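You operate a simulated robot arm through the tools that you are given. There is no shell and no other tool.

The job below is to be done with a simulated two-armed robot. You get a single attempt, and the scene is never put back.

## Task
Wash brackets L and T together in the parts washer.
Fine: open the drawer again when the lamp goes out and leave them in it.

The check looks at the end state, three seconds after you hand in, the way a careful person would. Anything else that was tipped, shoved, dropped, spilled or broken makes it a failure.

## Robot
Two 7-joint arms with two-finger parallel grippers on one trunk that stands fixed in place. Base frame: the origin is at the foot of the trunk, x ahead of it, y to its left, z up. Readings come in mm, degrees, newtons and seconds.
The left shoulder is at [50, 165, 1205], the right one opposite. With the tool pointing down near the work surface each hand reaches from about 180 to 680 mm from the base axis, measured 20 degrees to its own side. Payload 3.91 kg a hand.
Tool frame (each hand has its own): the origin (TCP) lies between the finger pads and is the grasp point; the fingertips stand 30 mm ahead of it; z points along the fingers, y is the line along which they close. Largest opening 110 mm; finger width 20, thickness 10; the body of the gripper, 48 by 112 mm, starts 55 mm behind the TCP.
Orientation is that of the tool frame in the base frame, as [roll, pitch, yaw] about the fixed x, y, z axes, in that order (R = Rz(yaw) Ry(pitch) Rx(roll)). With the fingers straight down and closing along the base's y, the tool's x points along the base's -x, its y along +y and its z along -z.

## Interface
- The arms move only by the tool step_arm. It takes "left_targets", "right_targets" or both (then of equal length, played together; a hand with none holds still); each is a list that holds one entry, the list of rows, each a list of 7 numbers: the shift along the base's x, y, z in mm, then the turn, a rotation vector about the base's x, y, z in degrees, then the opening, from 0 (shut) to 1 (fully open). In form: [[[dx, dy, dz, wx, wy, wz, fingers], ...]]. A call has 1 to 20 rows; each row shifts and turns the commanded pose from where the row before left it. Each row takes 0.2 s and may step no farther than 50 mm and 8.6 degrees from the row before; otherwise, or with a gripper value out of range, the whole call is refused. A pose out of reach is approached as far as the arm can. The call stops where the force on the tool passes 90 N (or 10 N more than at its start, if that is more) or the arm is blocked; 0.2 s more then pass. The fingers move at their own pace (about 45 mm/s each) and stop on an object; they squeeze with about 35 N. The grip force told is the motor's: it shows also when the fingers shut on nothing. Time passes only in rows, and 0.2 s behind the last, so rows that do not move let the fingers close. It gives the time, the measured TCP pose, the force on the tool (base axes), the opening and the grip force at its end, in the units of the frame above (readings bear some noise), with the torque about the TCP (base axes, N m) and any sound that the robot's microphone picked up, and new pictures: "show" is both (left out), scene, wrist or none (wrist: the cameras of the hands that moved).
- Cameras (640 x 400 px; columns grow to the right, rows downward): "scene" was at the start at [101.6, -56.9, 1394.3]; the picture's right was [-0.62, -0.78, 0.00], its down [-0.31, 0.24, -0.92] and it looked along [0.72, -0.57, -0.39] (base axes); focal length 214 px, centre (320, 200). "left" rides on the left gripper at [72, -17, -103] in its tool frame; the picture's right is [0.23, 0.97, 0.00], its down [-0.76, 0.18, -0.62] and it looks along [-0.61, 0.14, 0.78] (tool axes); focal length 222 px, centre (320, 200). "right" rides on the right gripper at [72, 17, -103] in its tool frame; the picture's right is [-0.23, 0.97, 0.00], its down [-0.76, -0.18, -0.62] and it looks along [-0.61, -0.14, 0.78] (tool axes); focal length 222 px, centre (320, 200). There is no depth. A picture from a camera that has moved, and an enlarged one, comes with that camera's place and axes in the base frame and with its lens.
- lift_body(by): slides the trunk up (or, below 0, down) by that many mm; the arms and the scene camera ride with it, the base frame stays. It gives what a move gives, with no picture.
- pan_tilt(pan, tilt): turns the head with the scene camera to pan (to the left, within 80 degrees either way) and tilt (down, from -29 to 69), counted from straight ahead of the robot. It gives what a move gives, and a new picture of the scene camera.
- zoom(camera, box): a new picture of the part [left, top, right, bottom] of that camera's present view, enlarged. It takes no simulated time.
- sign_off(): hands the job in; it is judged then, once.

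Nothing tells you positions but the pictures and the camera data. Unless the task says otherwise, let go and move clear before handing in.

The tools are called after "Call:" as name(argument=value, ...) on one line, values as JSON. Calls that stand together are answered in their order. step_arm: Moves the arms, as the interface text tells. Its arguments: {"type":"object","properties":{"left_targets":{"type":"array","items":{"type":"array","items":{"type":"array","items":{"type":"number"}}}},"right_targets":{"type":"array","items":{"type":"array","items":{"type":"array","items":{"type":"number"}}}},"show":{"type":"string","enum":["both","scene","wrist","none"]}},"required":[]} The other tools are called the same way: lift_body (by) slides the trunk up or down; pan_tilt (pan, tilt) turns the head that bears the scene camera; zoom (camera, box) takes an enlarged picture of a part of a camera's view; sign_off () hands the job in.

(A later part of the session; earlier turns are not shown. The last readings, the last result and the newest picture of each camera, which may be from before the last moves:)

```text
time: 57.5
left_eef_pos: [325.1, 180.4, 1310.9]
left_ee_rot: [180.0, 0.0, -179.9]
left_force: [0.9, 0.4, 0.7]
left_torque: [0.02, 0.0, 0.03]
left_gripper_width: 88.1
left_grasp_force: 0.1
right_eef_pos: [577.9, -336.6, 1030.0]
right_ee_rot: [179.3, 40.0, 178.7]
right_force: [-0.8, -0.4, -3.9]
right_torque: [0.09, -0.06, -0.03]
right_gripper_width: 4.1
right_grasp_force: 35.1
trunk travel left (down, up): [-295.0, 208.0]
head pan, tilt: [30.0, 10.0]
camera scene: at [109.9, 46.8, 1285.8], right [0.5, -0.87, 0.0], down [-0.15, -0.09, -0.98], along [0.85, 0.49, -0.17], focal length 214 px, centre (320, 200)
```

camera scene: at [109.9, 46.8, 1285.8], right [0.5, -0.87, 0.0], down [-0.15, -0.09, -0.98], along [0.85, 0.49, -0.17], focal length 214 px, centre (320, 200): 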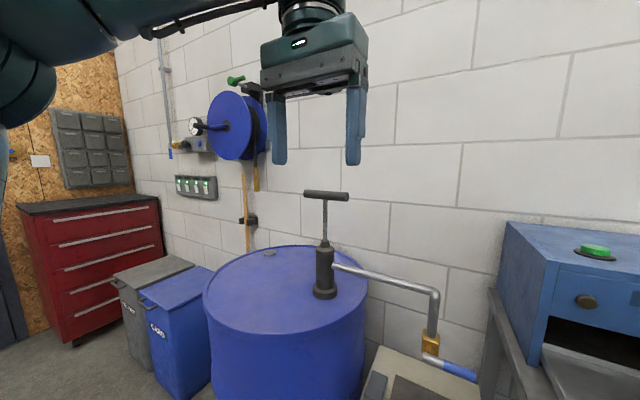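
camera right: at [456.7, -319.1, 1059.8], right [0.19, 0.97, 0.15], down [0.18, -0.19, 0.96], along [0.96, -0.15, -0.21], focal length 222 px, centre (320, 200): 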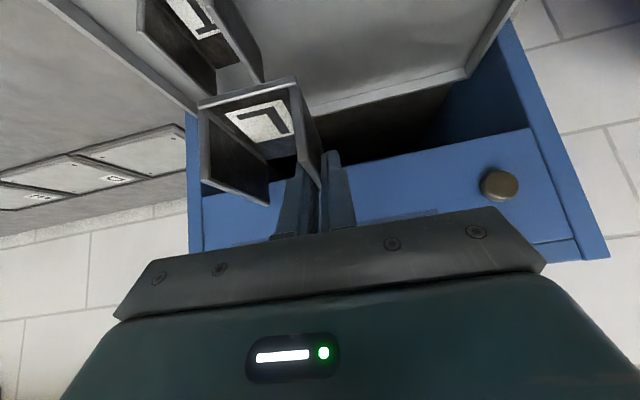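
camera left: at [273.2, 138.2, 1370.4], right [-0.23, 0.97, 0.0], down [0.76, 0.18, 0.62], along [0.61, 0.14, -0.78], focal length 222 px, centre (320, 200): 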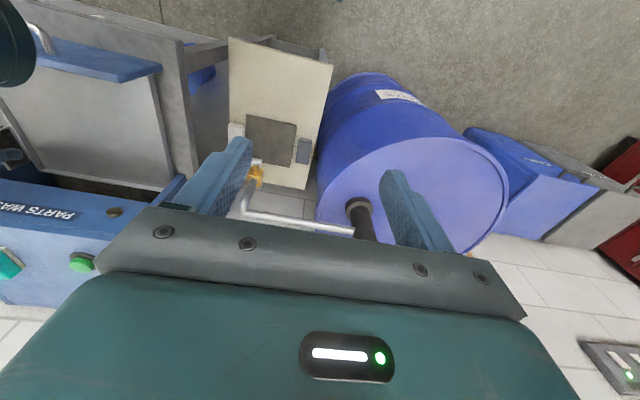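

The elbow is up and not touching the left hand. I'd like L about 40 mm further left so it clears T; I'll move and see whether the hand follows.

Call:
step_arm(right_targets=[[[0, 15, 0, 0, 0, 0, 0.0], [0, 15, 0, 0, 0, 0, 0.0], [0, 0, 0, 0, 0, 0, 0.0]]], show="wrist")

Call:
pan_tilt(pan=-45, tilt=20)

```text
time: 58.3
left_eef_pos: [325.3, 179.7, 1311.4]
left_ee_rot: [-179.9, 0.0, 180.0]
left_force: [-0.2, -0.7, -0.3]
left_torque: [-0.01, 0.0, -0.01]
left_gripper_width: 88.2
left_grasp_force: 0.0
right_eef_pos: [578.5, -303.8, 1029.5]
right_ee_rot: [179.5, 40.2, 179.2]
right_force: [-0.1, -0.4, -1.9]
right_torque: [0.08, -0.03, 0.01]
right_gripper_width: 4.1
right_grasp_force: 35.2
trunk travel left (down, up): [-295.0, 208.0]
head pan, tilt: [30.0, 10.0]
camera right: at [457.3, -286.0, 1061.7], right [0.18, 0.97, 0.15], down [0.18, -0.19, 0.97], along [0.97, -0.15, -0.21], focal length 222 px, centre (320, 200)
```

right: 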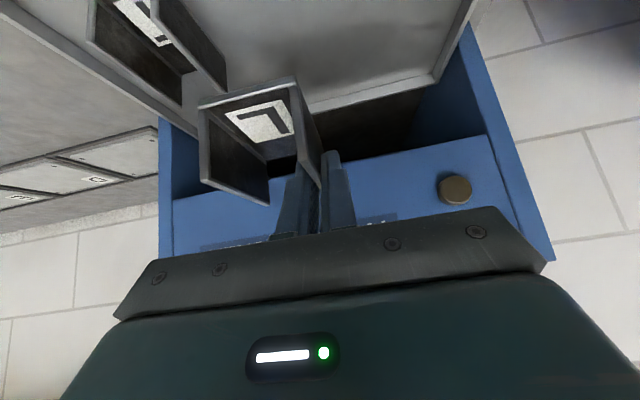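

```text
time: 59.8
left_eef_pos: [325.4, 181.1, 1311.8]
left_ee_rot: [-180.0, 0.0, -180.0]
left_force: [0.7, 0.0, 0.4]
left_torque: [0.03, 0.0, -0.01]
left_gripper_width: 87.9
left_grasp_force: 0.0
right_eef_pos: [579.3, -303.6, 1030.4]
right_ee_rot: [179.5, 40.1, 179.3]
right_force: [0.5, -0.5, -3.8]
right_torque: [0.09, -0.02, 0.01]
right_gripper_width: 4.0
right_grasp_force: 35.2
trunk travel left (down, up): [-295.0, 208.0]
head pan, tilt: [-45.0, 20.0]
camera scene: at [95.2, -65.4, 1269.5], right [-0.71, -0.71, 0.0], down [-0.24, 0.24, -0.94], along [0.66, -0.66, -0.34], focal length 214 px, centre (320, 200)
```

scene: 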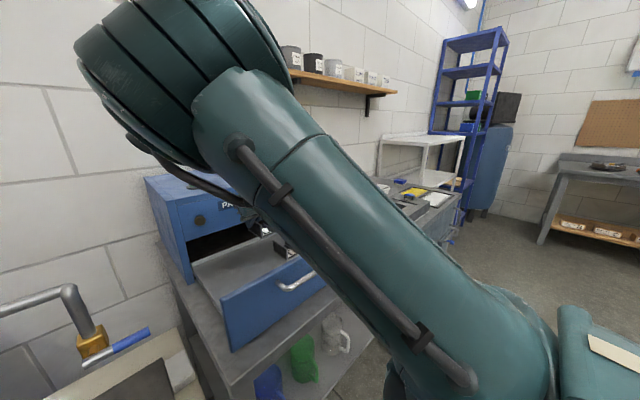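

The hand follows, now within 6 mm. I move L a touch further left and start lowering it, in stages.

Call:
step_arm(right_targets=[[[0, 8, -15, 0, 0, 0, 0.0], [0, 0, -20, 0, 0, 0, 0.0], [0, 0, -20, 0, 0, 0, 0.0], [0, 0, -20, 0, 0, 0, 0.0], [0, 0, 0, 0, 0, 0, 0.0]]], show="both")

```text
time: 61.0
left_eef_pos: [326.6, 179.7, 1311.2]
left_ee_rot: [-179.9, 0.0, 180.0]
left_force: [-0.3, -0.4, 0.1]
left_torque: [0.02, 0.02, 0.0]
left_gripper_width: 88.1
left_grasp_force: 0.0
right_eef_pos: [579.0, -297.0, 955.3]
right_ee_rot: [179.2, 40.1, 178.7]
right_force: [0.2, -0.9, -2.3]
right_torque: [0.11, 0.0, -0.03]
right_gripper_width: 4.1
right_grasp_force: 35.2
trunk travel left (down, up): [-295.0, 208.0]
head pan, tilt: [-45.0, 20.0]
camera scene: at [95.1, -65.4, 1269.5], right [-0.71, -0.71, 0.0], down [-0.24, 0.24, -0.94], along [0.66, -0.66, -0.34], focal length 214 px, centre (320, 200)
camera right: at [458.1, -279.1, 987.1], right [0.19, 0.97, 0.16], down [0.18, -0.19, 0.97], along [0.97, -0.15, -0.21], focal length 222 px, centre (320, 200)
```

scene: 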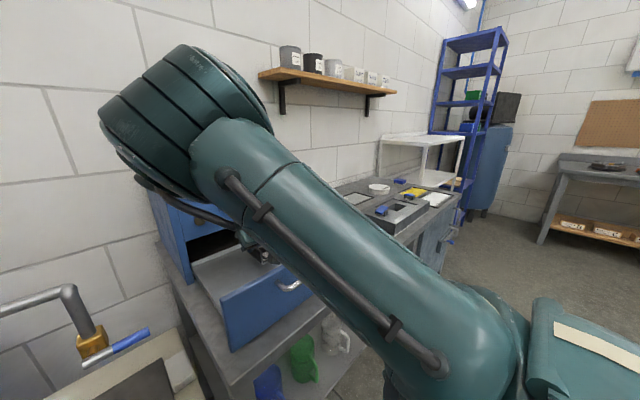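
right: 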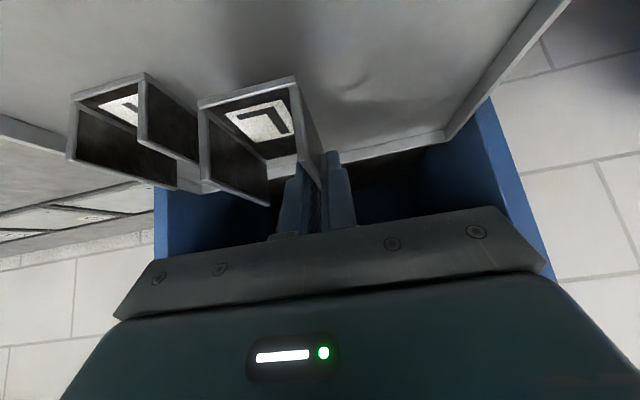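

L is beside T with a gap between them. I lower the last bit in small steps, watching the force.

Call:
step_arm(right_targets=[[[0, 0, -9, 0, 0, 0, 0.0], [0, 0, -9, 0, 0, 0, 0.0], [0, 0, -6, 0, 0, 0, 0.0], [0, 0, 0, 0, 0, 0, 0.0]]], show="wrist")

```text
time: 62.0
left_eef_pos: [326.3, 179.7, 1311.5]
left_ee_rot: [-180.0, 0.1, 180.0]
left_force: [-0.6, 0.1, -0.5]
left_torque: [-0.04, 0.02, 0.04]
left_gripper_width: 88.0
left_grasp_force: 0.1
right_eef_pos: [579.5, -296.2, 931.3]
right_ee_rot: [179.7, 40.0, 179.2]
right_force: [-0.3, 1.0, -3.5]
right_torque: [0.08, -0.04, 0.02]
right_gripper_width: 4.4
right_grasp_force: 34.7
trunk travel left (down, up): [-295.0, 208.0]
head pan, tilt: [-45.0, 20.0]
camera right: at [457.8, -278.6, 962.9], right [0.18, 0.97, 0.15], down [0.18, -0.18, 0.97], along [0.97, -0.15, -0.21], focal length 222 px, centre (320, 200)
```

right: 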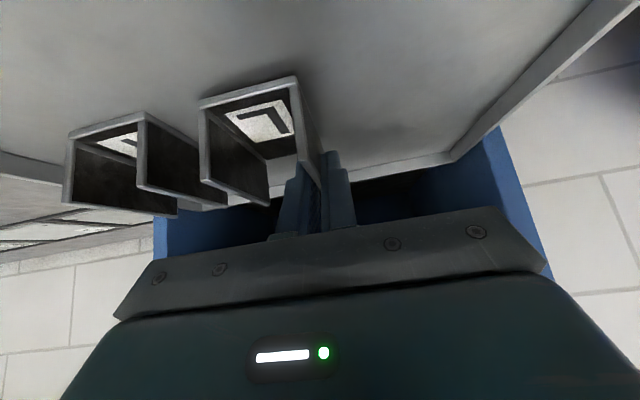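

Call:
step_arm(right_targets=[[[0, 0, -3, 0, 0, 0, 0.0], [0, 0, -3, 0, 0, 0, 0.0], [0, 0, 0, 0, 0, 0, 0.0]]], show="none")

Call:
step_arm(right_targets=[[[0, 0, -2, 0, 0, 0, 0.0], [0, 0, 0, 0, 0, 0, 0.0]]], show="none")

```text
time: 62.8
left_eef_pos: [324.9, 179.8, 1311.2]
left_ee_rot: [179.9, 0.1, 179.9]
left_force: [-0.8, 0.5, 0.4]
left_torque: [-0.02, 0.06, 0.01]
left_gripper_width: 87.7
left_grasp_force: 0.1
right_eef_pos: [579.3, -295.0, 926.9]
right_ee_rot: [179.9, 40.1, 179.3]
right_force: [0.7, 0.2, -0.1]
right_torque: [-0.06, -0.09, 0.04]
right_gripper_width: 3.9
right_grasp_force: 35.2
trunk travel left (down, up): [-295.0, 208.0]
head pan, tilt: [-45.0, 20.0]
```

```text
time: 63.4
left_eef_pos: [326.5, 180.3, 1312.0]
left_ee_rot: [-179.9, 0.1, -180.0]
left_force: [0.4, 0.7, -0.3]
left_torque: [0.0, -0.01, -0.01]
left_gripper_width: 88.3
left_grasp_force: 0.0
right_eef_pos: [578.9, -295.9, 926.1]
right_ee_rot: [179.9, 40.3, 179.3]
right_force: [-0.3, 0.5, 9.9]
right_torque: [-0.07, 0.45, 0.01]
right_gripper_width: 4.3
right_grasp_force: 34.7
trunk travel left (down, up): [-295.0, 208.0]
head pan, tilt: [-45.0, 20.0]
```

L rests on the tray floor (force +10 N). I open the jaws and rise straight up.

Call:
step_arm(right_targets=[[[0, 0, 1, 0, 0, 0, 0.15], [0, 0, 0, 0, 0, 0, 0.3], [0, 0, 0, 0, 0, 0, 0.3], [0, 0, 10, 0, 0, 0, 0.3], [0, 0, 15, 0, 0, 0, 0.3], [0, 0, 25, 0, 0, 0, 0.3], [0, 0, 25, 0, 0, 0, 0.3], [0, 0, 25, 0, 0, 0, 0.3], [0, 0, 0, 0, 0, 0, 0.3]]], show="both")

```text
time: 65.4
left_eef_pos: [325.7, 178.1, 1310.7]
left_ee_rot: [180.0, 0.0, -179.9]
left_force: [0.1, 0.2, 0.1]
left_torque: [0.01, 0.05, 0.0]
left_gripper_width: 88.1
left_grasp_force: 0.1
right_eef_pos: [579.2, -295.2, 1024.7]
right_ee_rot: [179.5, 40.1, 179.4]
right_force: [0.2, -0.5, 0.3]
right_torque: [0.0, -0.01, -0.03]
right_gripper_width: 32.9
right_grasp_force: 0.1
trunk travel left (down, up): [-295.0, 208.0]
head pan, tilt: [-45.0, 20.0]
camera scene: at [94.9, -65.3, 1269.5], right [-0.71, -0.71, 0.0], down [-0.24, 0.24, -0.94], along [0.66, -0.66, -0.34], focal length 214 px, centre (320, 200)
camera right: at [457.4, -278.2, 1056.3], right [0.18, 0.97, 0.15], down [0.18, -0.18, 0.97], along [0.97, -0.15, -0.21], focal length 222 px, centre (320, 200)
```

scene: 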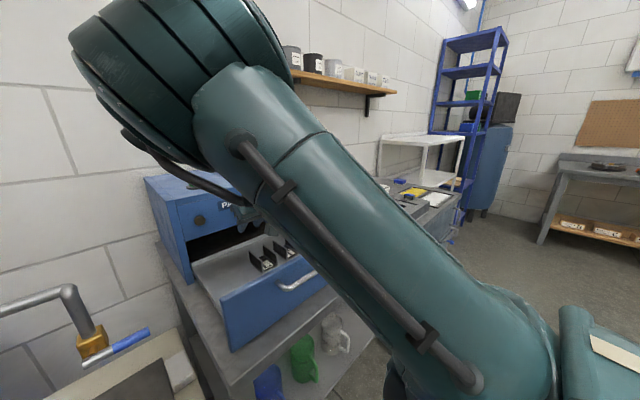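
right: 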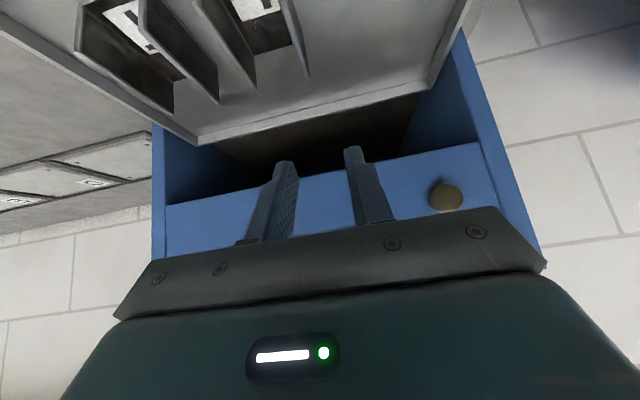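

Both L and T stand upright in the drawer, with clear gaps. Next I'll push the drawer shut from the front on its right part (beside the handle); first I retreat up and back, and take the left hand further aside.

Call:
step_arm(left_targets=[[[0, 20, -8, 0, 0, 0, 0.8], [0, 20, -8, 0, 0, 0, 0.8], [0, 20, -8, 0, 0, 0, 0.8], [0, 20, -8, 0, 0, 0, 0.8], [0, 20, -8, 0, 0, 0, 0.8]]], right_targets=[[[0, 0, 15, 0, 0, 0, 0.1], [0, 0, 15, 0, 0, 0, 0.0], [-10, -10, 15, 0, 0, 0, 0.0], [-15, -15, 15, 0, 0, 0, 0.0], [-20, -20, 10, 0, 0, 0, 0.0]]], show="both")

```text
time: 66.6
left_eef_pos: [329.7, 277.4, 1264.7]
left_ee_rot: [-180.0, -0.1, 180.0]
left_force: [0.4, 0.1, 0.5]
left_torque: [0.03, -0.01, 0.0]
left_gripper_width: 87.9
left_grasp_force: 0.1
left hand out of reach, approached as far as the arm can: row 4, 5
right_eef_pos: [533.1, -335.2, 1095.5]
right_ee_rot: [-179.6, 40.0, -179.8]
right_force: [0.5, -0.5, 0.4]
right_torque: [-0.04, 0.02, 0.0]
right_gripper_width: 0.0
right_grasp_force: 34.5
trunk travel left (down, up): [-295.0, 208.0]
head pan, tilt: [-45.0, 20.0]
camera scene: at [94.7, -65.1, 1269.6], right [-0.71, -0.71, 0.0], down [-0.24, 0.24, -0.94], along [0.66, -0.66, -0.34], focal length 214 px, centre (320, 200)
camera right: at [412.6, -319.2, 1127.1], right [0.17, 0.97, 0.14], down [0.18, -0.17, 0.97], along [0.97, -0.14, -0.21], focal length 222 px, centre (320, 200)
camera left: at [257.8, 259.6, 1367.8], right [-0.23, 0.97, 0.0], down [0.76, 0.18, 0.62], along [0.61, 0.14, -0.78], focal length 222 px, centre (320, 200)
```

scene: 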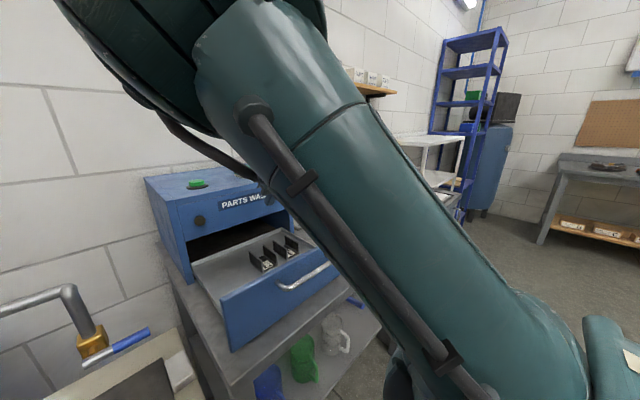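
right: 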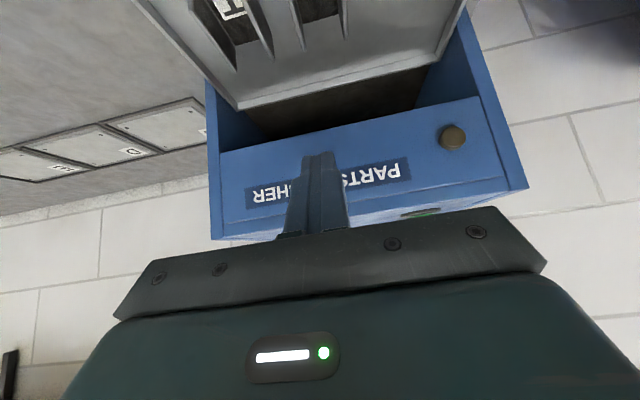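
left: 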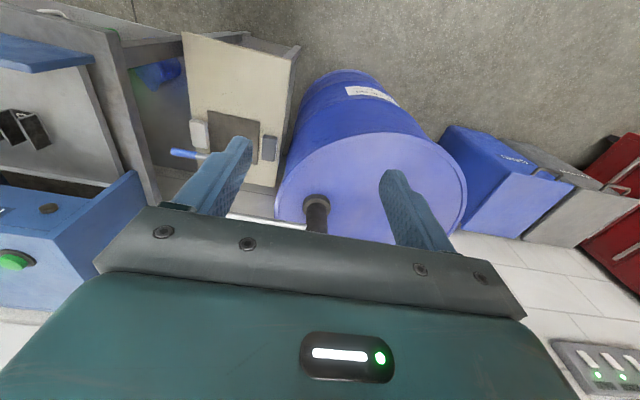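

The right elbow sits close to the head, and pulling the hand back at this trunk height would push it further that way. Raising the trunk makes the hand hang lower relative to the shoulder, which is safer, so I raise it now.

Call:
lift_body(by=190)

Call:
step_arm(right_targets=[[[-10, -10, -25, 0, 0, 0, 0.0], [-10, -10, -25, 0, 0, 0, 0.0], [-10, -10, -25, 0, 0, 0, 0.0], [-10, -10, -25, 0, 0, 0, 0.0], [-10, -10, -20, 0, 0, 0, 0.0]]], show="scene")

```text
time: 68.7
left_eef_pos: [329.7, 277.5, 1456.1]
left_ee_rot: [-179.8, 0.0, -180.0]
left_force: [0.0, -0.5, 0.6]
left_torque: [-0.02, -0.01, -0.01]
left_gripper_width: 87.9
left_grasp_force: 0.0
right_eef_pos: [534.0, -335.3, 1284.7]
right_ee_rot: [-179.8, 40.0, -179.9]
right_force: [0.2, -1.2, -0.2]
right_torque: [-0.01, -0.01, -0.04]
right_gripper_width: 0.5
right_grasp_force: 34.7
trunk travel left (down, up): [-485.0, 18.0]
head pan, tilt: [-45.0, 20.0]
```

```text
time: 69.9
left_eef_pos: [331.2, 277.8, 1454.0]
left_ee_rot: [-180.0, 0.0, -180.0]
left_force: [0.1, 0.5, -0.7]
left_torque: [0.03, 0.0, -0.02]
left_gripper_width: 87.9
left_grasp_force: 0.2
right_eef_pos: [484.5, -386.9, 1165.4]
right_ee_rot: [-179.4, 40.0, -179.6]
right_force: [-0.5, -0.9, -0.5]
right_torque: [0.02, 0.0, 0.01]
right_gripper_width: 0.0
right_grasp_force: 35.1
trunk travel left (down, up): [-485.0, 18.0]
head pan, tilt: [-45.0, 20.0]
camera scene: at [95.0, -65.3, 1459.5], right [-0.71, -0.71, 0.0], down [-0.24, 0.24, -0.94], along [0.66, -0.66, -0.34], focal length 214 px, centre (320, 200)
```

scene: 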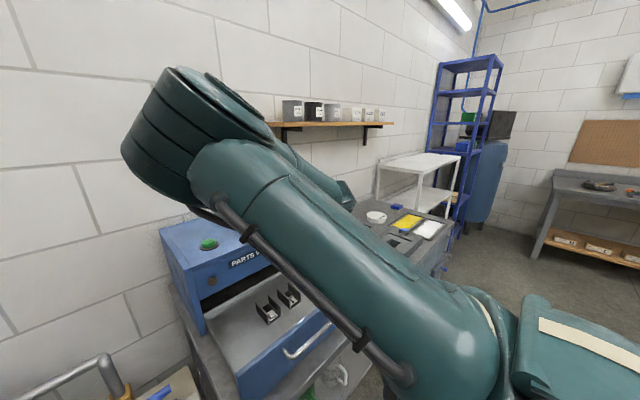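

Good, the elbow is forward and the head is clear. I continue back over the panel to a spot in front of it, at y≈−440.

Call:
step_arm(right_targets=[[[-24, -9, -14, 0, 0, 0, 0.0], [-24, -9, -14, 0, 0, 0, 0.0], [-24, -9, -14, 0, 0, 0, 0.0], [-24, -9, -14, 0, 0, 0, 0.0], [-24, -9, -14, 0, 0, 0, 0.0], [-24, -9, -14, 0, 0, 0, 0.0], [0, 0, 0, 0, 0, 0, 0.0]]], show="both")

```text
time: 71.5
left_eef_pos: [329.0, 277.5, 1456.0]
left_ee_rot: [-179.9, -0.1, 180.0]
left_force: [0.1, 0.5, -0.8]
left_torque: [-0.01, 0.01, 0.02]
left_gripper_width: 88.1
left_grasp_force: 0.0
right_eef_pos: [338.2, -440.2, 1081.8]
right_ee_rot: [-179.7, 40.1, -179.8]
right_force: [-0.7, -0.2, 0.0]
right_torque: [0.05, 0.03, -0.04]
right_gripper_width: 0.0
right_grasp_force: 35.1
trunk travel left (down, up): [-485.0, 18.0]
head pan, tilt: [-45.0, 20.0]
camera scene: at [94.9, -64.8, 1459.5], right [-0.71, -0.71, 0.0], down [-0.24, 0.24, -0.94], along [0.66, -0.66, -0.34], focal length 214 px, centre (320, 200)
camera right: at [218.1, -423.3, 1113.1], right [0.18, 0.97, 0.14], down [0.18, -0.17, 0.97], along [0.97, -0.14, -0.21], focal length 222 px, centre (320, 200)
```

scene: 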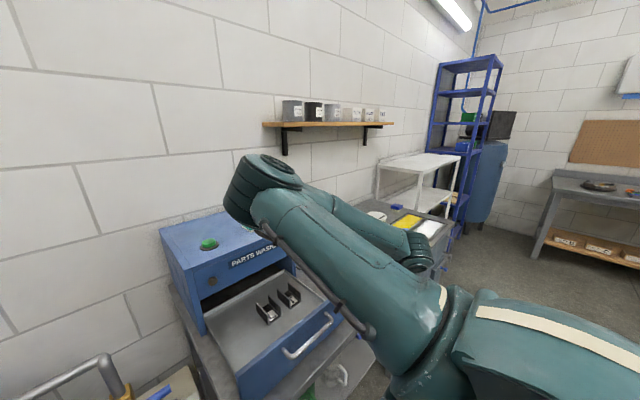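
right: 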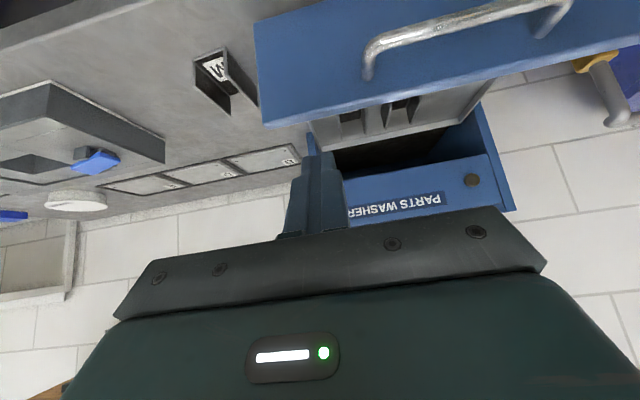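

The hand is in front of the panel, beside the handle (bar at x≈371, z≈968). I go down so the closed fingertips face the panel at about z 940.

Call:
step_arm(right_targets=[[[0, 0, -25, 0, 0, 0, 0.0], [0, 0, -25, 0, 0, 0, 0.0], [0, 0, -25, 0, 0, 0, 0.0], [0, 0, -25, 0, 0, 0, 0.0], [0, 0, -25, 0, 0, 0, 0.0], [0, 0, 0, 0, 0, 0, 0.0]]], show="both")

```text
time: 72.9
left_eef_pos: [329.6, 277.8, 1455.1]
left_ee_rot: [-179.9, 0.1, -180.0]
left_force: [0.0, 0.1, -0.2]
left_torque: [0.02, -0.01, 0.0]
left_gripper_width: 88.0
left_grasp_force: 0.1
right_eef_pos: [339.3, -440.1, 956.7]
right_ee_rot: [-179.8, 40.1, -179.9]
right_force: [0.0, 0.2, 0.3]
right_torque: [0.03, 0.01, 0.0]
right_gripper_width: 0.0
right_grasp_force: 35.2
trunk travel left (down, up): [-485.0, 18.0]
head pan, tilt: [-45.0, 20.0]
camera scene: at [94.7, -65.0, 1459.5], right [-0.71, -0.71, 0.0], down [-0.24, 0.24, -0.94], along [0.66, -0.66, -0.34], focal length 214 px, centre (320, 200)
camera right: at [218.2, -423.7, 987.4], right [0.18, 0.97, 0.14], down [0.18, -0.17, 0.97], along [0.97, -0.14, -0.21], focal length 222 px, centre (320, 200)
```

scene: 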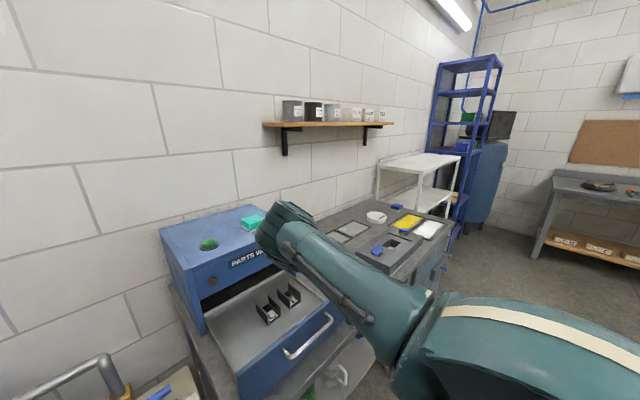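
right: 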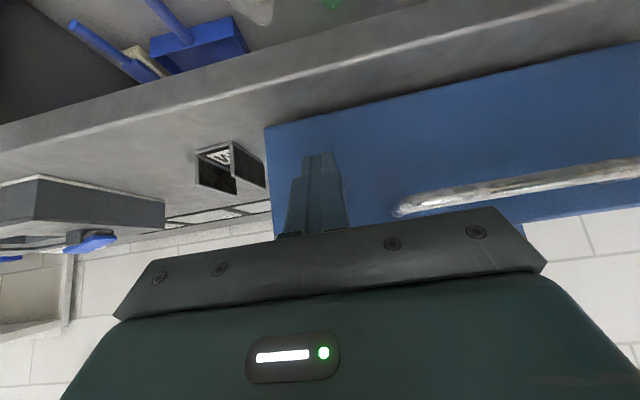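

The fingertips face the panel squarely, right of the handle. I push forward gently and watch the force and the drawer.

Call:
step_arm(right_targets=[[[10, 0, 0, 0, 0, 0, 0.0], [10, 0, 0, 0, 0, 0, 0.0], [10, 0, 0, 0, 0, 0, 0.0], [10, 0, 0, 0, 0, 0, 0.0], [10, 0, 0, 0, 0, 0, 0.0], [10, 0, 0, 0, 0, 0, 0.0]]], show="scene")

```text
time: 74.3
left_eef_pos: [329.1, 277.2, 1453.0]
left_ee_rot: [-179.9, 0.0, 179.9]
left_force: [-0.2, 0.4, 0.3]
left_torque: [-0.01, -0.02, -0.02]
left_gripper_width: 88.0
left_grasp_force: 0.0
right_eef_pos: [402.0, -439.7, 955.4]
right_ee_rot: [-179.8, 40.0, -179.9]
right_force: [0.7, -0.4, 0.6]
right_torque: [-0.04, 0.0, -0.01]
right_gripper_width: 0.2
right_grasp_force: 35.7
trunk travel left (down, up): [-485.0, 18.0]
head pan, tilt: [-45.0, 20.0]
camera scene: at [95.0, -65.3, 1459.5], right [-0.71, -0.71, 0.0], down [-0.24, 0.24, -0.94], along [0.66, -0.66, -0.34], focal length 214 px, centre (320, 200)
```

scene: 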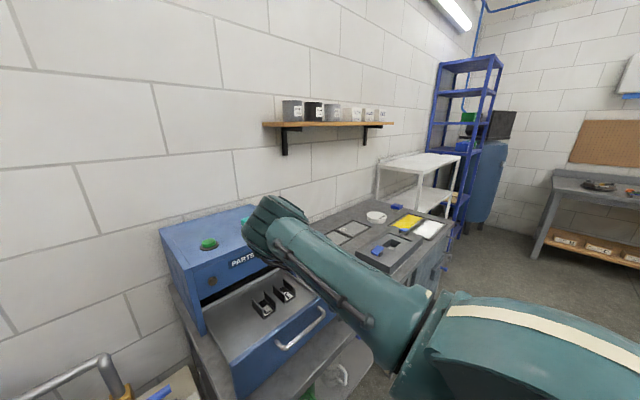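

The drawer slides easily with hardly any force. I keep pushing at the same slow pace.

Call:
step_arm(right_targets=[[[11, 0, 0, 0, 0, 0, 0.0], [11, 0, 0, 0, 0, 0, 0.0], [11, 0, 0, 0, 0, 0, 0.0], [11, 0, 0, 0, 0, 0, 0.0], [11, 0, 0, 0, 0, 0, 0.0], [11, 0, 0, 0, 0, 0, 0.0], [11, 0, 0, 0, 0, 0, 0.0], [11, 0, 0, 0, 0, 0, 0.0], [11, 0, 0, 0, 0, 0, 0.0], [11, 0, 0, 0, 0, 0, 0.0], [11, 0, 0, 0, 0, 0, 0.0], [11, 0, 0, 0, 0, 0, 0.0]]], show="both")

```text
time: 76.9
left_eef_pos: [328.9, 276.4, 1454.8]
left_ee_rot: [180.0, 0.0, 179.9]
left_force: [-0.2, -0.4, 0.2]
left_torque: [0.02, -0.01, 0.01]
left_gripper_width: 88.1
left_grasp_force: 0.0
right_eef_pos: [531.6, -440.5, 955.5]
right_ee_rot: [-179.7, 40.1, -180.0]
right_force: [-0.3, -0.1, 0.3]
right_torque: [0.0, 0.0, 0.01]
right_gripper_width: 0.1
right_grasp_force: 34.9
trunk travel left (down, up): [-485.0, 18.0]
head pan, tilt: [-45.0, 20.0]
camera scene: at [95.1, -65.3, 1459.5], right [-0.71, -0.71, 0.0], down [-0.24, 0.24, -0.94], along [0.66, -0.66, -0.34], focal length 214 px, centre (320, 200)
camera right: at [411.0, -423.5, 987.2], right [0.17, 0.97, 0.14], down [0.18, -0.17, 0.97], along [0.97, -0.14, -0.21], focal length 222 px, centre (320, 200)
```

scene: 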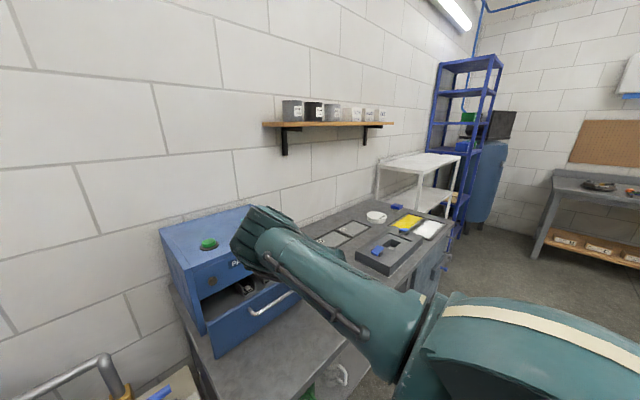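
right: 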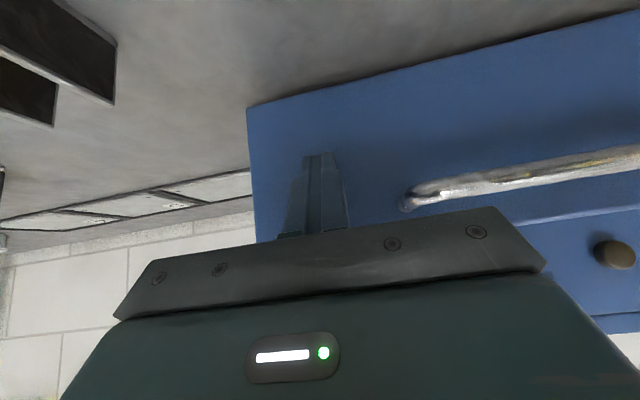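

The drawer is half closed and both brackets ride along. I continue to near the end of travel.

Call:
step_arm(right_targets=[[[10, 0, 0, 0, 0, 0, 0.0], [10, 0, 0, 0, 0, 0, 0.0], [10, 0, 0, 0, 0, 0, 0.0], [10, 0, 0, 0, 0, 0, 0.0], [10, 0, 0, 0, 0, 0, 0.0], [10, 0, 0, 0, 0, 0, 0.0], [8, 0, 0, 0, 0, 0, 0.0]]], show="both")

```text
time: 78.5
left_eef_pos: [330.1, 277.7, 1455.5]
left_ee_rot: [-179.9, 0.1, 180.0]
left_force: [0.1, -0.3, 0.4]
left_torque: [0.0, 0.01, -0.01]
left_gripper_width: 88.1
left_grasp_force: 0.1
right_eef_pos: [601.6, -439.5, 955.1]
right_ee_rot: [-179.8, 40.1, -179.9]
right_force: [0.6, 0.3, -0.7]
right_torque: [0.02, 0.03, -0.03]
right_gripper_width: 0.2
right_grasp_force: 34.8
trunk travel left (down, up): [-485.0, 18.0]
head pan, tilt: [-45.0, 20.0]
camera scene: at [94.9, -65.2, 1459.5], right [-0.71, -0.71, 0.0], down [-0.24, 0.24, -0.94], along [0.66, -0.66, -0.34], focal length 214 px, centre (320, 200)
camera right: at [479.6, -422.8, 987.5], right [0.17, 0.97, 0.14], down [0.18, -0.18, 0.97], along [0.97, -0.14, -0.21], focal length 222 px, centre (320, 200)
```

scene: 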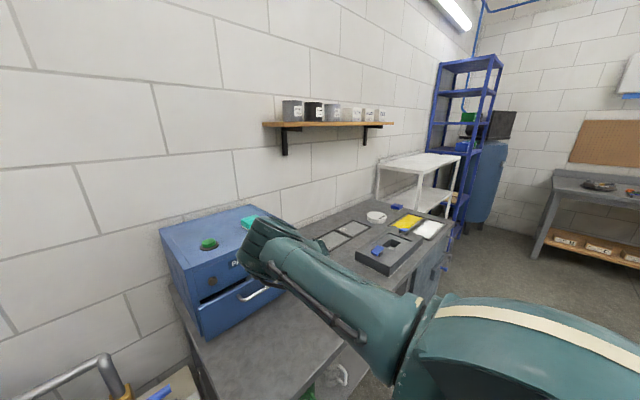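
right: 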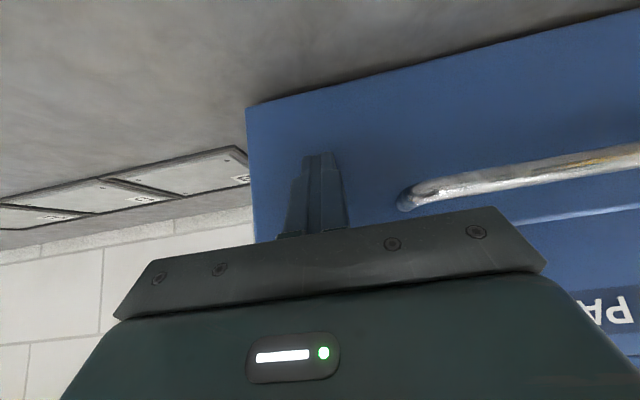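

Almost shut. I finish with small steps and watch for the stop.

Call:
step_arm(right_targets=[[[6, 0, 0, 0, 0, 0, 0.0], [6, 0, 0, 0, 0, 0, 0.0], [6, 0, 0, 0, 0, 0, 0.0], [5, 0, 0, 0, 0, 0, 0.0]]], show="none")

Call:
step_arm(right_targets=[[[4, 0, 0, 0, 0, 0, 0.0], [4, 0, 0, 0, 0, 0, 0.0]]], show="both")

```text
time: 79.5
left_eef_pos: [327.8, 276.5, 1455.9]
left_ee_rot: [-179.9, 0.1, 180.0]
left_force: [-0.7, 0.0, 0.4]
left_torque: [0.03, -0.01, 0.03]
left_gripper_width: 88.2
left_grasp_force: 0.1
right_eef_pos: [622.1, -440.4, 954.6]
right_ee_rot: [-179.7, 39.9, 180.0]
right_force: [-5.0, 2.6, 2.3]
right_torque: [0.02, 0.03, 0.04]
right_gripper_width: 0.2
right_grasp_force: 34.9
trunk travel left (down, up): [-485.0, 18.0]
head pan, tilt: [-45.0, 20.0]
```

```text
time: 80.1
left_eef_pos: [322.8, 279.3, 1457.0]
left_ee_rot: [-179.9, 0.3, 180.0]
left_force: [-0.4, -0.4, 0.2]
left_torque: [0.01, -0.01, -0.01]
left_gripper_width: 88.3
left_grasp_force: 0.0
right_eef_pos: [623.5, -441.2, 955.3]
right_ee_rot: [-179.8, 39.6, 179.9]
right_force: [-48.3, 12.7, 5.6]
right_torque: [0.37, 0.68, 0.3]
right_gripper_width: 0.0
right_grasp_force: 34.8
trunk travel left (down, up): [-485.0, 18.0]
head pan, tilt: [-45.0, 20.0]
camera scene: at [88.0, -63.4, 1460.2], right [-0.71, -0.71, 0.0], down [-0.24, 0.24, -0.94], along [0.67, -0.67, -0.34], focal length 214 px, centre (320, 200)
camera right: at [501.1, -423.6, 988.1], right [0.18, 0.97, 0.14], down [0.19, -0.18, 0.97], along [0.97, -0.15, -0.21], focal length 222 px, centre (320, 200)
```

scene: 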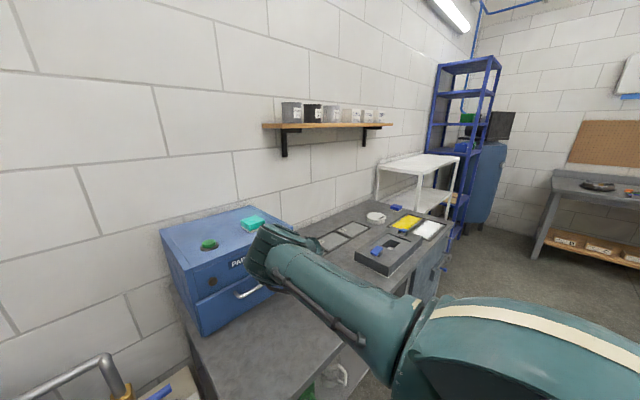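
right: 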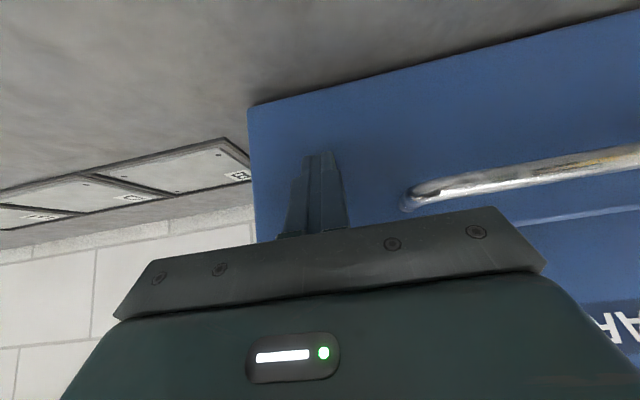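

The drawer is shut against its stop (panel face near x 650). I back off, rise and move toward the button, then look at it with the wrist camera.

Call:
step_arm(right_targets=[[[-12, 0, 0, 0, 0, 0, 0.0], [-15, 0, 0, 0, 0, 0, 0.0], [-20, 0, 10, 0, 0, 0, 0.0], [-10, 0, 25, 0, 0, 0, 0.0], [0, 10, 35, 0, 0, 0, 0.0], [0, 25, 35, 0, 0, 0, 0.0], [0, 30, 35, 0, 0, 0, 0.0], [0, 35, 35, 0, 0, 0, 0.0], [0, 35, 35, 0, 0, 0, 0.0], [0, 35, 20, 0, 0, 0, 0.0], [0, 30, 0, 0, 0, 0, 0.0], [0, 0, 0, 0, 0, 0, 0.0]]], show="both")

```text
time: 82.7
left_eef_pos: [329.7, 278.2, 1455.0]
left_ee_rot: [-179.9, 0.0, -180.0]
left_force: [-0.2, 0.8, -0.6]
left_torque: [-0.01, -0.01, -0.01]
left_gripper_width: 88.1
left_grasp_force: 0.0
right_eef_pos: [590.2, -279.6, 1191.1]
right_ee_rot: [179.1, 40.4, 179.1]
right_force: [-0.1, -0.4, -0.2]
right_torque: [-0.01, 0.03, 0.0]
right_gripper_width: 0.1
right_grasp_force: 35.1
right hand out of reach, approached as far as the arm can: row 10, 11
trunk travel left (down, up): [-485.0, 18.0]
head pan, tilt: [-45.0, 20.0]
camera scene: at [94.4, -65.1, 1459.6], right [-0.71, -0.71, 0.0], down [-0.24, 0.24, -0.94], along [0.66, -0.66, -0.34], focal length 214 px, centre (320, 200)
camera right: at [468.7, -262.2, 1222.1], right [0.18, 0.97, 0.16], down [0.18, -0.19, 0.97], along [0.97, -0.15, -0.2], focal length 222 px, centre (320, 200)
```

scene: 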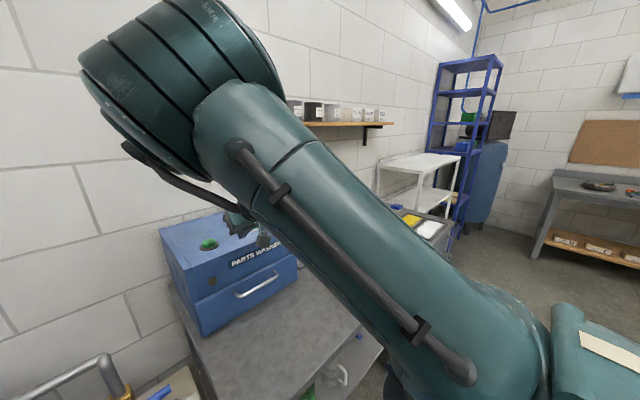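
right: 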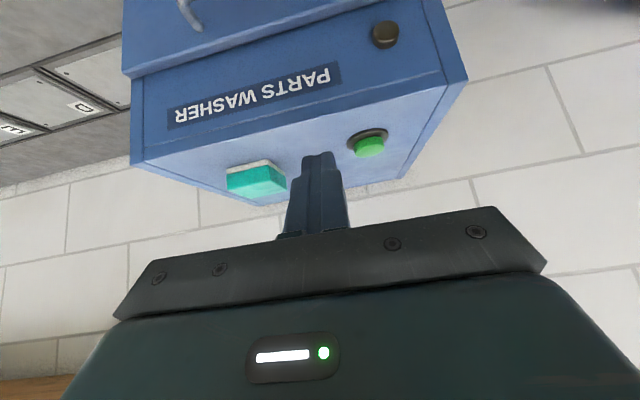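

The button's cap centre comes out at about (737,−233,1112), with the sponge well to its right. A wrist limit is pinching the arm, so I turn the hand ~20° clockwise (irrelevant for pressing) to relieve it.

Call:
step_arm(right_targets=[[[0, 0, 0, 0, 0, -7, 0.0], [0, 0, 0, 0, 0, -7, 0.0], [0, 0, 0, 0, 0, -7, 0.0], [0, 0, 0, 0, 0, 0, 0.0]]], show="wrist")

```text
time: 83.7
left_eef_pos: [330.9, 276.3, 1455.4]
left_ee_rot: [-179.9, 0.1, -180.0]
left_force: [0.3, 0.2, -0.7]
left_torque: [0.02, 0.01, 0.03]
left_gripper_width: 87.7
left_grasp_force: 0.0
right_eef_pos: [605.4, -313.4, 1191.6]
right_ee_rot: [179.3, 39.9, 157.8]
right_force: [0.5, -0.4, -0.6]
right_torque: [-0.03, 0.0, 0.02]
right_gripper_width: 0.2
right_grasp_force: 35.2
right hand out of reach, approached as far as the arm can: row 1, 2, 3
trunk travel left (down, up): [-485.0, 18.0]
head pan, tilt: [-45.0, 20.0]
camera right: at [499.0, -254.1, 1223.8], right [0.52, 0.84, 0.16], down [0.1, -0.24, 0.96], along [0.85, -0.49, -0.21], focal length 222 px, centre (320, 200)
```

right: 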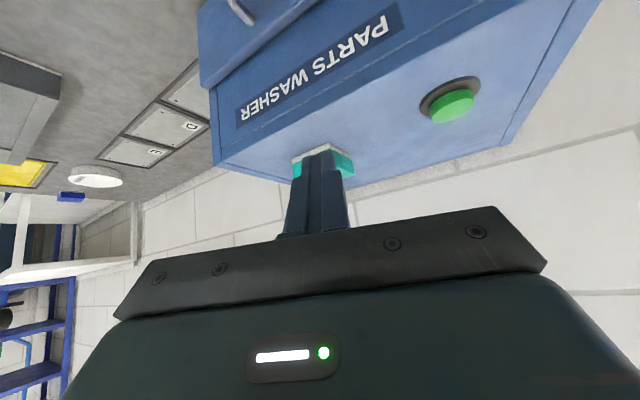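

The limit seems to be on how far left the wrist can go, so turning the other way (wrist further right) is better. I turn the hand counter-clockwise while moving forward, staying above the sponge and button.

Call:
step_arm(right_targets=[[[20, 0, 4, 0, 0, 7, 0.0], [20, 0, 4, 0, 0, 7, 0.0], [20, 0, 4, 0, 0, 7, 0.0], [20, 0, 4, 0, 0, 7, 0.0], [20, 0, 0, 0, 0, 7, 0.0], [20, 0, 0, 0, 0, 7, 0.0], [0, 0, 0, 0, 0, 0, 0.0]]], show="both")

```text
time: 85.3
left_eef_pos: [329.9, 276.5, 1455.1]
left_ee_rot: [-179.8, 0.0, 179.9]
left_force: [-0.7, 0.5, -0.5]
left_torque: [-0.04, -0.07, 0.03]
left_gripper_width: 87.9
left_grasp_force: 0.0
right_eef_pos: [726.1, -308.1, 1207.9]
right_ee_rot: [-179.7, 40.0, -158.7]
right_force: [0.4, -0.6, 0.4]
right_torque: [-0.02, 0.01, -0.02]
right_gripper_width: 0.1
right_grasp_force: 35.2
trunk travel left (down, up): [-485.0, 18.0]
head pan, tilt: [-45.0, 20.0]
camera scene: at [94.3, -64.6, 1459.6], right [-0.71, -0.71, 0.0], down [-0.24, 0.24, -0.94], along [0.66, -0.66, -0.34], focal length 214 px, centre (320, 200)
camera right: at [606.4, -337.3, 1239.4], right [-0.19, 0.97, 0.14], down [0.23, -0.1, 0.97], along [0.95, 0.21, -0.21], focal length 222 px, centre (320, 200)
```

scene: 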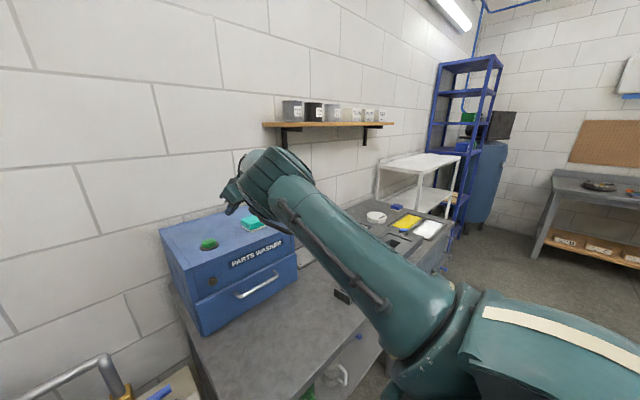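
right: 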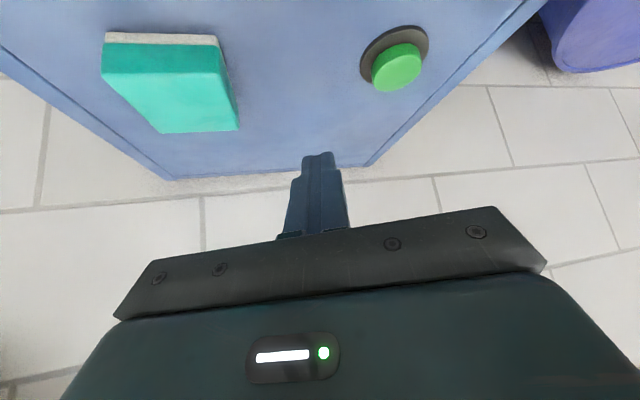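

The arm is comfortably in reach again; the button cap is at about (734,−233,1115). I move over it and check before pressing.

Call:
step_arm(right_targets=[[[-1, 18, 0, 0, 0, 0, 0.0], [-1, 18, 0, 0, 0, 0, 0.0], [-1, 18, -10, 0, 0, 0, 0.0], [0, 16, -15, 0, 0, 0, 0.0], [0, 0, 0, 0, 0, 0, 0.0]]], show="both")

```text
time: 86.5
left_eef_pos: [329.1, 277.1, 1454.9]
left_ee_rot: [180.0, 0.0, -180.0]
left_force: [-0.8, 0.1, -0.1]
left_torque: [0.0, 0.02, 0.02]
left_gripper_width: 88.1
left_grasp_force: 0.0
right_eef_pos: [723.7, -240.0, 1182.5]
right_ee_rot: [-179.8, 40.1, -158.9]
right_force: [0.4, -0.4, 0.2]
right_torque: [-0.01, 0.0, 0.01]
right_gripper_width: 0.2
right_grasp_force: 34.9
trunk travel left (down, up): [-485.0, 18.0]
head pan, tilt: [-45.0, 20.0]
camera scene: at [94.7, -65.4, 1459.5], right [-0.71, -0.71, 0.0], down [-0.24, 0.24, -0.94], along [0.66, -0.66, -0.34], focal length 214 px, centre (320, 200)
camera right: at [603.8, -268.1, 1214.2], right [-0.19, 0.97, 0.14], down [0.23, -0.1, 0.97], along [0.95, 0.21, -0.21], focal length 222 px, centre (320, 200)
```

scene: 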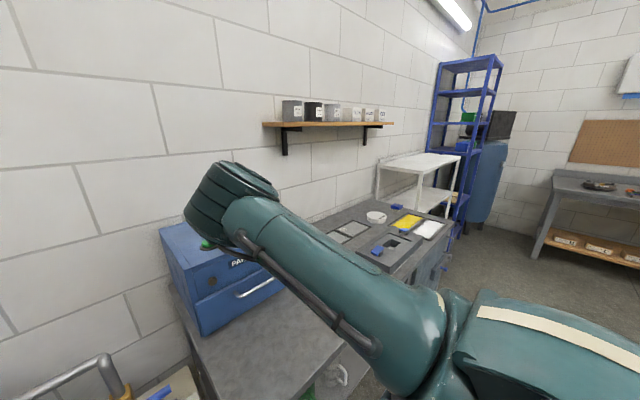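
right: 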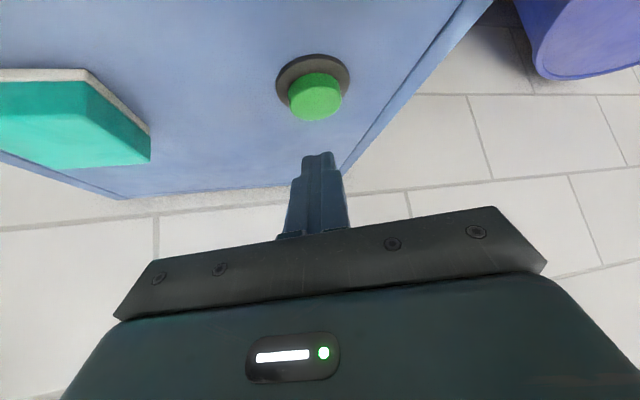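

Fingertips are lined up over the cap. I lower to just above it and then press in small steps.

Call:
step_arm(right_targets=[[[0, 2, -12, 0, 0, 0, 0.0], [0, 1, -12, 0, 0, 0, 0.0], [0, 0, -6, 0, 0, 0, 0.0], [0, 0, 0, 0, 0, 0, 0.0]]], show="wrist")

```text
time: 87.5
left_eef_pos: [329.9, 275.7, 1454.7]
left_ee_rot: [180.0, -0.1, -180.0]
left_force: [-0.1, -0.5, 0.2]
left_torque: [0.02, -0.01, -0.02]
left_gripper_width: 87.8
left_grasp_force: 0.0
right_eef_pos: [723.3, -238.6, 1152.1]
right_ee_rot: [-179.8, 40.2, -159.0]
right_force: [-0.4, 0.7, -1.0]
right_torque: [-0.03, 0.0, 0.0]
right_gripper_width: 0.1
right_grasp_force: 34.9
trunk travel left (down, up): [-485.0, 18.0]
head pan, tilt: [-45.0, 20.0]
camera right: at [604.1, -265.2, 1184.3], right [-0.19, 0.97, 0.14], down [0.23, -0.1, 0.97], along [0.95, 0.21, -0.21], focal length 222 px, centre (320, 200)
```

right: 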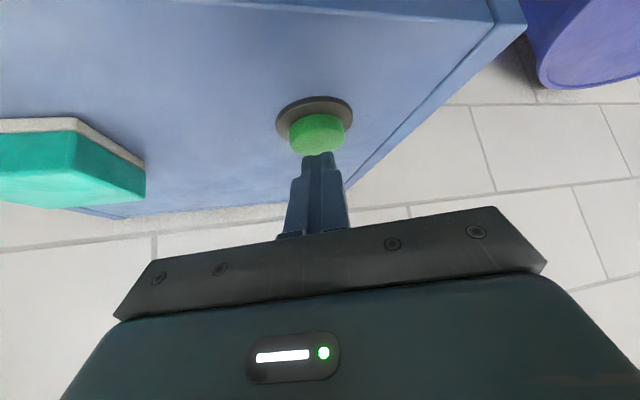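

The tip is right above the cap's centre. Pressing down now in small steps.

Call:
step_arm(right_targets=[[[0, 0, -4, 0, 0, 0, 0.0], [0, 0, -4, 0, 0, 0, 0.0], [0, 0, -3, 0, 0, 0, 0.0]]], show="both")

```text
time: 88.3
left_eef_pos: [329.8, 277.3, 1455.2]
left_ee_rot: [-179.9, 0.1, -180.0]
left_force: [0.1, 0.0, -0.1]
left_torque: [0.03, 0.0, 0.0]
left_gripper_width: 87.6
left_grasp_force: 0.1
right_eef_pos: [723.0, -237.1, 1142.8]
right_ee_rot: [-179.7, 40.2, -158.9]
right_force: [1.1, -0.2, 3.2]
right_torque: [0.03, -0.06, 0.0]
right_gripper_width: 0.1
right_grasp_force: 35.0
trunk travel left (down, up): [-485.0, 18.0]
head pan, tilt: [-45.0, 20.0]
heard: click
camera scene: at [94.6, -65.2, 1459.6], right [-0.71, -0.71, 0.0], down [-0.24, 0.24, -0.94], along [0.66, -0.66, -0.34], focal length 214 px, centre (320, 200)
camera right: at [603.7, -264.8, 1173.7], right [-0.19, 0.97, 0.14], down [0.23, -0.1, 0.97], along [0.96, 0.21, -0.21], focal length 222 px, centre (320, 200)
```

scene: 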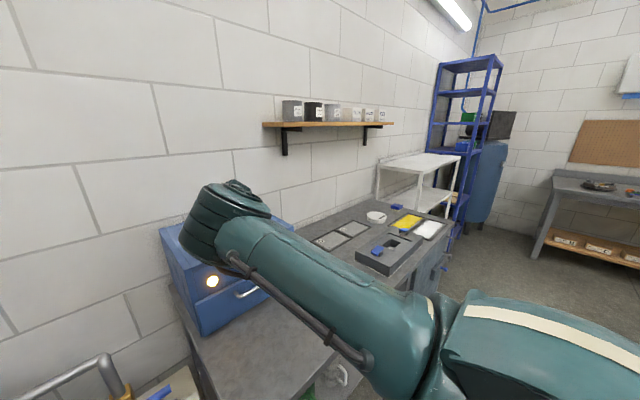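
right: 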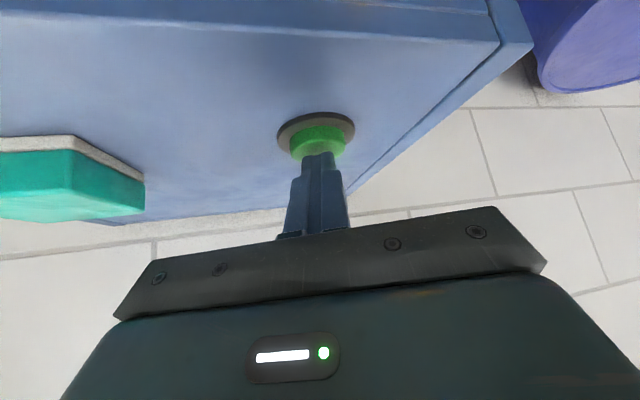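

The button clicked and the lamp is lit orange, so the wash is running. I lift off the button and retreat to the space in front of the washer to prepare for gripping the handle.

Call:
step_arm(right_targets=[[[0, 0, 10, 0, 0, 0, 0.0], [0, 0, 25, 0, 0, 0, 0.0], [0, 0, 25, 0, 0, 0, 0.0], [-20, -20, 10, 0, 0, 0, 0.0], [-30, -30, 0, 0, 0, 0, 0.0], [-30, -30, 0, 0, 0, 0, 0.0], [-30, -30, 0, 0, 0, 0, 0.0], [-30, -30, -10, 0, 0, 0, 0.0], [-30, -10, -20, 0, 0, 0, 0.0], [0, 0, 0, 0, 0, 0, 0.0]]], show="both")

```text
time: 90.5
left_eef_pos: [330.6, 276.6, 1455.9]
left_ee_rot: [180.0, 0.0, -180.0]
left_force: [-0.2, 0.2, 0.3]
left_torque: [0.02, -0.03, 0.04]
left_gripper_width: 87.8
left_grasp_force: 0.0
right_eef_pos: [554.2, -384.4, 1179.8]
right_ee_rot: [-179.8, 40.2, -159.0]
right_force: [-0.5, 0.5, 0.6]
right_torque: [0.0, 0.01, 0.02]
right_gripper_width: 0.0
right_grasp_force: 35.7
trunk travel left (down, up): [-485.0, 18.0]
head pan, tilt: [-45.0, 20.0]
camera scene: at [95.0, -65.4, 1459.5], right [-0.71, -0.71, 0.0], down [-0.24, 0.24, -0.94], along [0.66, -0.66, -0.34], focal length 214 px, centre (320, 200)
camera right: at [434.5, -413.6, 1212.2], right [-0.19, 0.97, 0.14], down [0.23, -0.1, 0.97], along [0.95, 0.21, -0.21], focal length 222 px, centre (320, 200)
```

scene: 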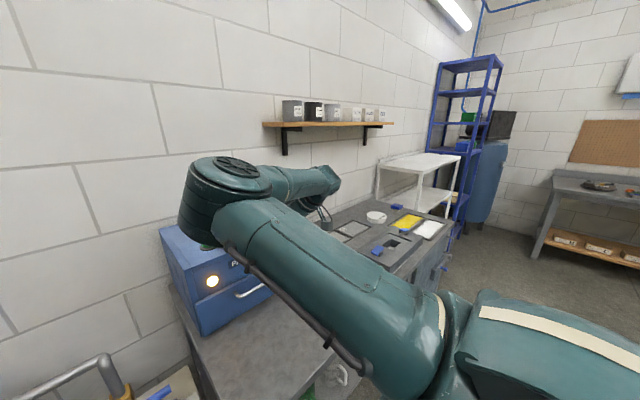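
right: 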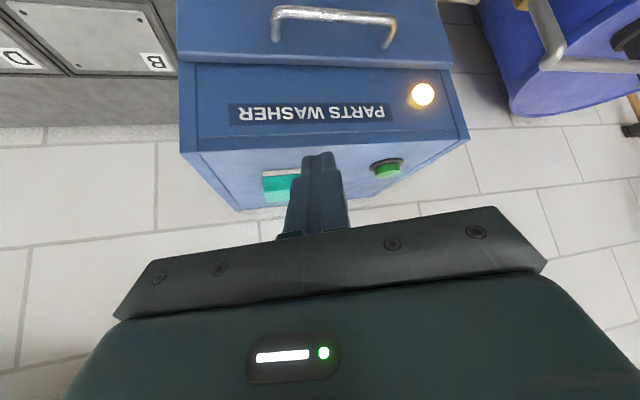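

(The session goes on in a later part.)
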